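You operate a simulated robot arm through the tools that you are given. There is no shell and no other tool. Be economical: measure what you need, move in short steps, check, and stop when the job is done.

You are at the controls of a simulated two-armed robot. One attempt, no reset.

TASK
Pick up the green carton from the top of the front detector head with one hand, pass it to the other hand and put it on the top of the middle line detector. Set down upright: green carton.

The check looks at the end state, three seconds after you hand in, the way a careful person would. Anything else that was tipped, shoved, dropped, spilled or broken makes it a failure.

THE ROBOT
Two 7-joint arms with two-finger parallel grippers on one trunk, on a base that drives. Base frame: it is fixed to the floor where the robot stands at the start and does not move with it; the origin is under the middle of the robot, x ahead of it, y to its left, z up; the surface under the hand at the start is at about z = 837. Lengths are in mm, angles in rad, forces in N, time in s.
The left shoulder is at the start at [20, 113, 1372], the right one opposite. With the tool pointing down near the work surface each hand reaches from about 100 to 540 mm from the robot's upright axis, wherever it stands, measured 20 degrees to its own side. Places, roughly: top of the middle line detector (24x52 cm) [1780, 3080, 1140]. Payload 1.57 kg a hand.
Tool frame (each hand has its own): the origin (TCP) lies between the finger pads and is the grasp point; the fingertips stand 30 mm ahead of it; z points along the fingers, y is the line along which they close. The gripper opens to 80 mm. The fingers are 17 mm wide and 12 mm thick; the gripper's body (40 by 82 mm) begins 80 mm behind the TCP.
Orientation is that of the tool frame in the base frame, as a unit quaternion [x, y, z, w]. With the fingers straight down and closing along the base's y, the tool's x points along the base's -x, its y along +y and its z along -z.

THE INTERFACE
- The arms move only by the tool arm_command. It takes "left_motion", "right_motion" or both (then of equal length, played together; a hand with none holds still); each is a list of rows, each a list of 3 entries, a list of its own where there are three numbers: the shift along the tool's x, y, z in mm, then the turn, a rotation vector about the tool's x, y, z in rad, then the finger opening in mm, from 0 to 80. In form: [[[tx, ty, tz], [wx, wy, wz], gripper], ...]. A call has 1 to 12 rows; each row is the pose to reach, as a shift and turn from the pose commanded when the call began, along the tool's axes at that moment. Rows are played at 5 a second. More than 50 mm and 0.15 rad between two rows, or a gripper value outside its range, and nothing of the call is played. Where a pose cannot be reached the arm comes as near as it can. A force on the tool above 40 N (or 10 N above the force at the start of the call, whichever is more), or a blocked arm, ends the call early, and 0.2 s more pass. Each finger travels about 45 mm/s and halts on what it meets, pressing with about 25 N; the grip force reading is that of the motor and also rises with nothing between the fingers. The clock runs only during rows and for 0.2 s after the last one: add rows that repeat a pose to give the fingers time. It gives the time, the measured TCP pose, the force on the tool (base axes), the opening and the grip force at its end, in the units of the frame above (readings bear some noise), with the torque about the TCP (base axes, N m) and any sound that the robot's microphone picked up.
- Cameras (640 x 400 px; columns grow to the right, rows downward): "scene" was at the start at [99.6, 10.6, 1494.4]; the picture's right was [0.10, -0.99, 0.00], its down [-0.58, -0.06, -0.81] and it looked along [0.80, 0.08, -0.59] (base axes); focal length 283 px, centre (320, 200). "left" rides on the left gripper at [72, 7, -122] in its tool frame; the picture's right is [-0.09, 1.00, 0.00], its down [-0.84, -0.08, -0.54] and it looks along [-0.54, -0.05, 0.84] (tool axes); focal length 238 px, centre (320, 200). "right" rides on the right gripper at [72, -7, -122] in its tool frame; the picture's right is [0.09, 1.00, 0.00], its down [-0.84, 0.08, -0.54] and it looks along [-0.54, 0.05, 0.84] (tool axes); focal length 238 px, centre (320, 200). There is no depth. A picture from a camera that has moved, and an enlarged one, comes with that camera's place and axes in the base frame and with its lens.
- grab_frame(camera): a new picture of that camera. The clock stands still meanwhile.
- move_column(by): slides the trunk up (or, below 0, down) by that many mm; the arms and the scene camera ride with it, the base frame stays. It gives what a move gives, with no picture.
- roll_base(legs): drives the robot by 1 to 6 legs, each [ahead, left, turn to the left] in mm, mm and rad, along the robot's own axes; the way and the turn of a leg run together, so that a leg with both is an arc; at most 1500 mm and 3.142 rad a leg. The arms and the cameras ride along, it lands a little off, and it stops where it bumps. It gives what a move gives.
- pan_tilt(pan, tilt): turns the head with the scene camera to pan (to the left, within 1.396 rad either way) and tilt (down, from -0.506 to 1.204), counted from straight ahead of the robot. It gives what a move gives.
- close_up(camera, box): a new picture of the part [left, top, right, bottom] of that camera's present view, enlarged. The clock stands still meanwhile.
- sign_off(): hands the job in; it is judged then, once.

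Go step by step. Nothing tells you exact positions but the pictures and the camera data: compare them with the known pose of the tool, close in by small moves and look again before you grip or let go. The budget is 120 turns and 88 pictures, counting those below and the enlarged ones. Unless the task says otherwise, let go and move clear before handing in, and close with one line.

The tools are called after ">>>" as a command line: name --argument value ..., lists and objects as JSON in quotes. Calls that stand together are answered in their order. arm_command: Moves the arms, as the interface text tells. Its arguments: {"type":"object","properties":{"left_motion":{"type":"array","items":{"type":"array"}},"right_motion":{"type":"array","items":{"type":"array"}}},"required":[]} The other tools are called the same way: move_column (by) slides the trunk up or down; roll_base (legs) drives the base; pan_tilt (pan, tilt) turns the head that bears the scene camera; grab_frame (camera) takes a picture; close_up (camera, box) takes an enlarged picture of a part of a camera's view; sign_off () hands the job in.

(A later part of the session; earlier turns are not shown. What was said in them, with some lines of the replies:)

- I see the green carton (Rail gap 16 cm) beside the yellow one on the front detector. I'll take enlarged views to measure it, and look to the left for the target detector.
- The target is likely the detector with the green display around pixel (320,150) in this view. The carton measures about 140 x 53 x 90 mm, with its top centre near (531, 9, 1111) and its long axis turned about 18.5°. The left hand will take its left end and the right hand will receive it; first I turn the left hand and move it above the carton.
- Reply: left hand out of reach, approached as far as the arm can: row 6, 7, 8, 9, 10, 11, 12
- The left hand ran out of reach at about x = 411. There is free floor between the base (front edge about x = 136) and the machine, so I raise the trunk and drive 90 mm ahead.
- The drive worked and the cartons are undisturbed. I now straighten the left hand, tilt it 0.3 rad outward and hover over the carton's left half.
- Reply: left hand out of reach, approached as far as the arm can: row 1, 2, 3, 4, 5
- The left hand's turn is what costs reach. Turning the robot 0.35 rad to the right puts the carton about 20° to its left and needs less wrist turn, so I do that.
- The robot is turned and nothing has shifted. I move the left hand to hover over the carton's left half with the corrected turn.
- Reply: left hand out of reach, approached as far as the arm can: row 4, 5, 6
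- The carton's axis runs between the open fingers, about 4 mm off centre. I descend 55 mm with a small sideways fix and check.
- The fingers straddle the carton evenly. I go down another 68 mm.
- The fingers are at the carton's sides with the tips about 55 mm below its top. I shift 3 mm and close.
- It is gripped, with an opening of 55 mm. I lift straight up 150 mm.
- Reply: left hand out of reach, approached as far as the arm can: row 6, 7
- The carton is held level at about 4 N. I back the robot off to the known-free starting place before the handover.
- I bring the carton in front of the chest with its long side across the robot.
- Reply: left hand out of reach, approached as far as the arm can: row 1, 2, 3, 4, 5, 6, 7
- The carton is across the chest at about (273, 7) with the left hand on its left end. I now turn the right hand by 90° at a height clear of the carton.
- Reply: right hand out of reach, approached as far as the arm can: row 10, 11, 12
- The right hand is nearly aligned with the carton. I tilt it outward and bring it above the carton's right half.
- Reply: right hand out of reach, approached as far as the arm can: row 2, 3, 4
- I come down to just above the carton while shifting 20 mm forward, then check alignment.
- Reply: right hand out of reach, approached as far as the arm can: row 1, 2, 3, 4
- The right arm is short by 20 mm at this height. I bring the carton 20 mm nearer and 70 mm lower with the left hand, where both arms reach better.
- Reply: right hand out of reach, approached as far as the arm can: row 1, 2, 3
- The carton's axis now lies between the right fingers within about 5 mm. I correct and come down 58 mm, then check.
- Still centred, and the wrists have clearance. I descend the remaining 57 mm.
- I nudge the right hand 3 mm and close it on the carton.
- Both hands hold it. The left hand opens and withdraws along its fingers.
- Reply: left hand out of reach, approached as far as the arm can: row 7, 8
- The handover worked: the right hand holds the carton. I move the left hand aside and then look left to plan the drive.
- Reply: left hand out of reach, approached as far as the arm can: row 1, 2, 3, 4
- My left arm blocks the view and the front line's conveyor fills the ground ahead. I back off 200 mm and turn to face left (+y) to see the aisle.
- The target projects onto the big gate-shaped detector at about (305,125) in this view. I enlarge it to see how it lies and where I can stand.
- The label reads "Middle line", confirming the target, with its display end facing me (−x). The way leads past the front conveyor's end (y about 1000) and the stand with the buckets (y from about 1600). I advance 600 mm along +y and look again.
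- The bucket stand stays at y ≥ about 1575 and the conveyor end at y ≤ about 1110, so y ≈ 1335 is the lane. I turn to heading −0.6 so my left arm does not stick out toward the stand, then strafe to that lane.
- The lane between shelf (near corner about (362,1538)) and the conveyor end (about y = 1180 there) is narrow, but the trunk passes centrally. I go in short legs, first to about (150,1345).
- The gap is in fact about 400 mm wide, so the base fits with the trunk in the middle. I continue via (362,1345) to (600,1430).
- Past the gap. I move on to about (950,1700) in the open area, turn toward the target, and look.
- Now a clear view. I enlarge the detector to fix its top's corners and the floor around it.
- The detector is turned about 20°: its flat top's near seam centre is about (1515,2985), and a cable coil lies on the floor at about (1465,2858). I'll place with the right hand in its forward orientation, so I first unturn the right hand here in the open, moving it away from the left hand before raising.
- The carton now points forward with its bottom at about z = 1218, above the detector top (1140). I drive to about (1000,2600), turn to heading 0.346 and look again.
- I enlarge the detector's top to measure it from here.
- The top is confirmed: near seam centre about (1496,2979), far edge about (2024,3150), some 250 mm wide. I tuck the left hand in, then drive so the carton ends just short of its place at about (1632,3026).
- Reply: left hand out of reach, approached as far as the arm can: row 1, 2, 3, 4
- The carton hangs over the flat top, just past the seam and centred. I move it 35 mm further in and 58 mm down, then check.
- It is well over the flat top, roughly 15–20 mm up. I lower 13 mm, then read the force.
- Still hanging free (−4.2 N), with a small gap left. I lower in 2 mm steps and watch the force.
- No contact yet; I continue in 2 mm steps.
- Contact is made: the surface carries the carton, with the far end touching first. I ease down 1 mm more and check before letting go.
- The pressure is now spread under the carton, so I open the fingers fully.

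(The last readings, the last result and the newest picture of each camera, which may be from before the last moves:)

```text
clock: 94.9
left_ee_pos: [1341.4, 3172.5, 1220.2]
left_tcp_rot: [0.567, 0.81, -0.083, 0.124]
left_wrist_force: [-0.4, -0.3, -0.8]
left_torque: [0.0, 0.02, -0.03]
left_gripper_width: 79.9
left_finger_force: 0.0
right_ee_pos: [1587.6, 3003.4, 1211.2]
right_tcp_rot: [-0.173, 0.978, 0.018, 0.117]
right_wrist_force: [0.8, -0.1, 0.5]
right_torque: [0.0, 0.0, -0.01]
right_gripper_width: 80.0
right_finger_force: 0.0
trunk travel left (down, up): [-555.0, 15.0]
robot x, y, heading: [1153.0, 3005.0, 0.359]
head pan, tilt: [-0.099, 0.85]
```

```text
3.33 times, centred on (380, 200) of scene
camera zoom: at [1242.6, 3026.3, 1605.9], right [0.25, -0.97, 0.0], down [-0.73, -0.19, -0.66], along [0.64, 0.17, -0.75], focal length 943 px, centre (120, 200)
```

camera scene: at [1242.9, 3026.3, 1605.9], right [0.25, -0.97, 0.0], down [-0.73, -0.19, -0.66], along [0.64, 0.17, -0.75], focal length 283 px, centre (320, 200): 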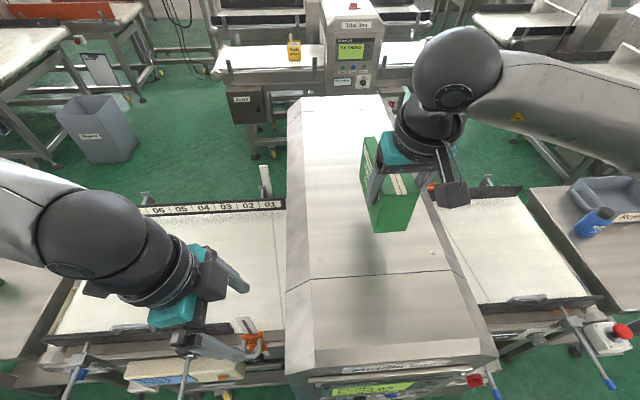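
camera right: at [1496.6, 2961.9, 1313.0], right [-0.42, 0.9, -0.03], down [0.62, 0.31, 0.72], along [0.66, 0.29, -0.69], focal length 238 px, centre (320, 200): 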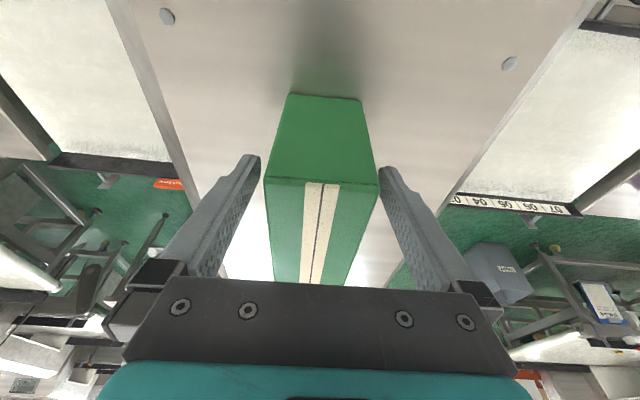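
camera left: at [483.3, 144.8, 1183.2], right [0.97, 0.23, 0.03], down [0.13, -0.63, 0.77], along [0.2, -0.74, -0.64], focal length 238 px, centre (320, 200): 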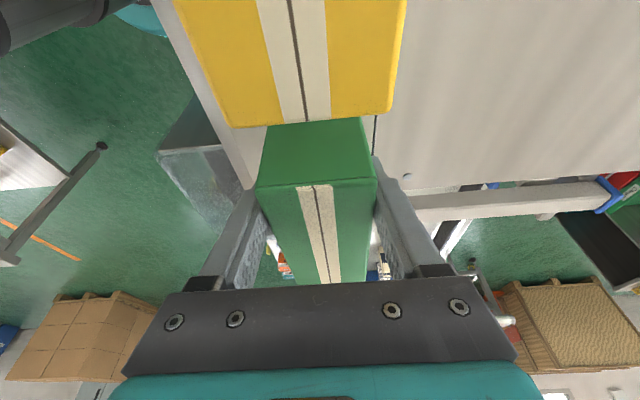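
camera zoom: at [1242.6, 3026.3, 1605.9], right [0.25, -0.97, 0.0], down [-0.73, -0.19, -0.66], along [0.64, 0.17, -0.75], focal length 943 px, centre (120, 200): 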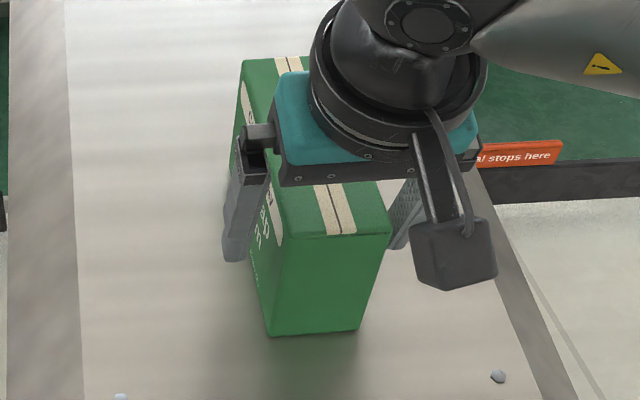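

Both fingers are clear and the carton stands. I shift 4 mm to even the gaps and withdraw along the fingers.

>>> arm_command --right_motion '[[[0, 4, 0], [0, 0, 0], 80], [[0, 4, -15], [0, 0, 0], 80], [[0, 4, -40], [0, 0, 0], 80], [[0, 4, -75], [0, 0, 0], 80], [[0, 4, -110], [0, 0, 0], 80], [[0, 4, -130], [0, 0, 0], 80]]'

>>> grab_frame --camera "scene"

>>> grab_frame --camera "right"

```text
clock: 96.3
left_ee_pos: [1340.8, 3172.7, 1220.9]
left_tcp_rot: [0.568, 0.809, -0.083, 0.124]
left_wrist_force: [-0.3, 0.9, -1.7]
left_torque: [-0.03, 0.01, 0.02]
left_gripper_width: 80.1
left_finger_force: 0.0
right_ee_pos: [1557.1, 2995.7, 1339.4]
right_tcp_rot: [-0.172, 0.978, 0.018, 0.117]
right_wrist_force: [0.0, 0.1, -0.7]
right_torque: [-0.01, 0.02, 0.01]
right_gripper_width: 80.1
right_finger_force: 0.1
trunk travel left (down, up): [-555.0, 15.0]
robot x, y, heading: [1154.5, 3001.6, 0.353]
head pan, tilt: [-0.099, 0.85]
```

```text
24 pictures are left
camera scene: at [1242.6, 3026.6, 1605.9], right [0.25, -0.97, 0.0], down [-0.73, -0.19, -0.66], along [0.64, 0.17, -0.75], focal length 283 px, centre (320, 200)
```

scene: 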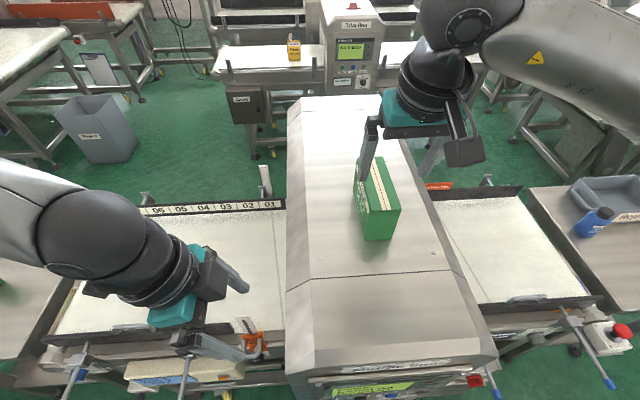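

```text
23 pictures are left
camera right: at [1466.5, 2956.9, 1441.0], right [-0.42, 0.91, -0.03], down [0.62, 0.31, 0.72], along [0.66, 0.29, -0.69], focal length 238 px, centre (320, 200)
```

right: 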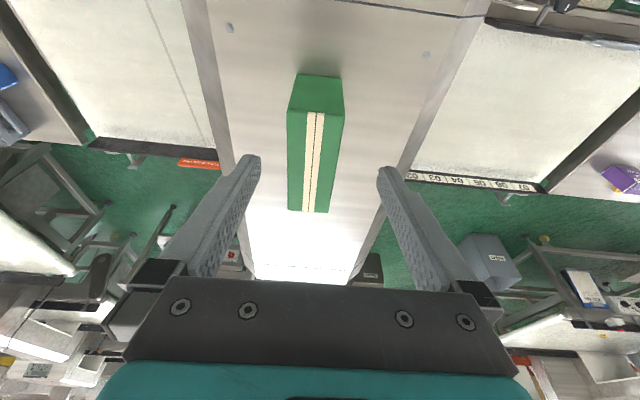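

The green carton stands upright on the flat top of the middle line detector and both hands are clear, so I hand in.

>>> sign_off

```text
The job is handed in.
```

The green carton was picked up by the left hand, passed to the right hand and set upright on top of the middle line detector; in the last pictures it was standing there with both hands clear.
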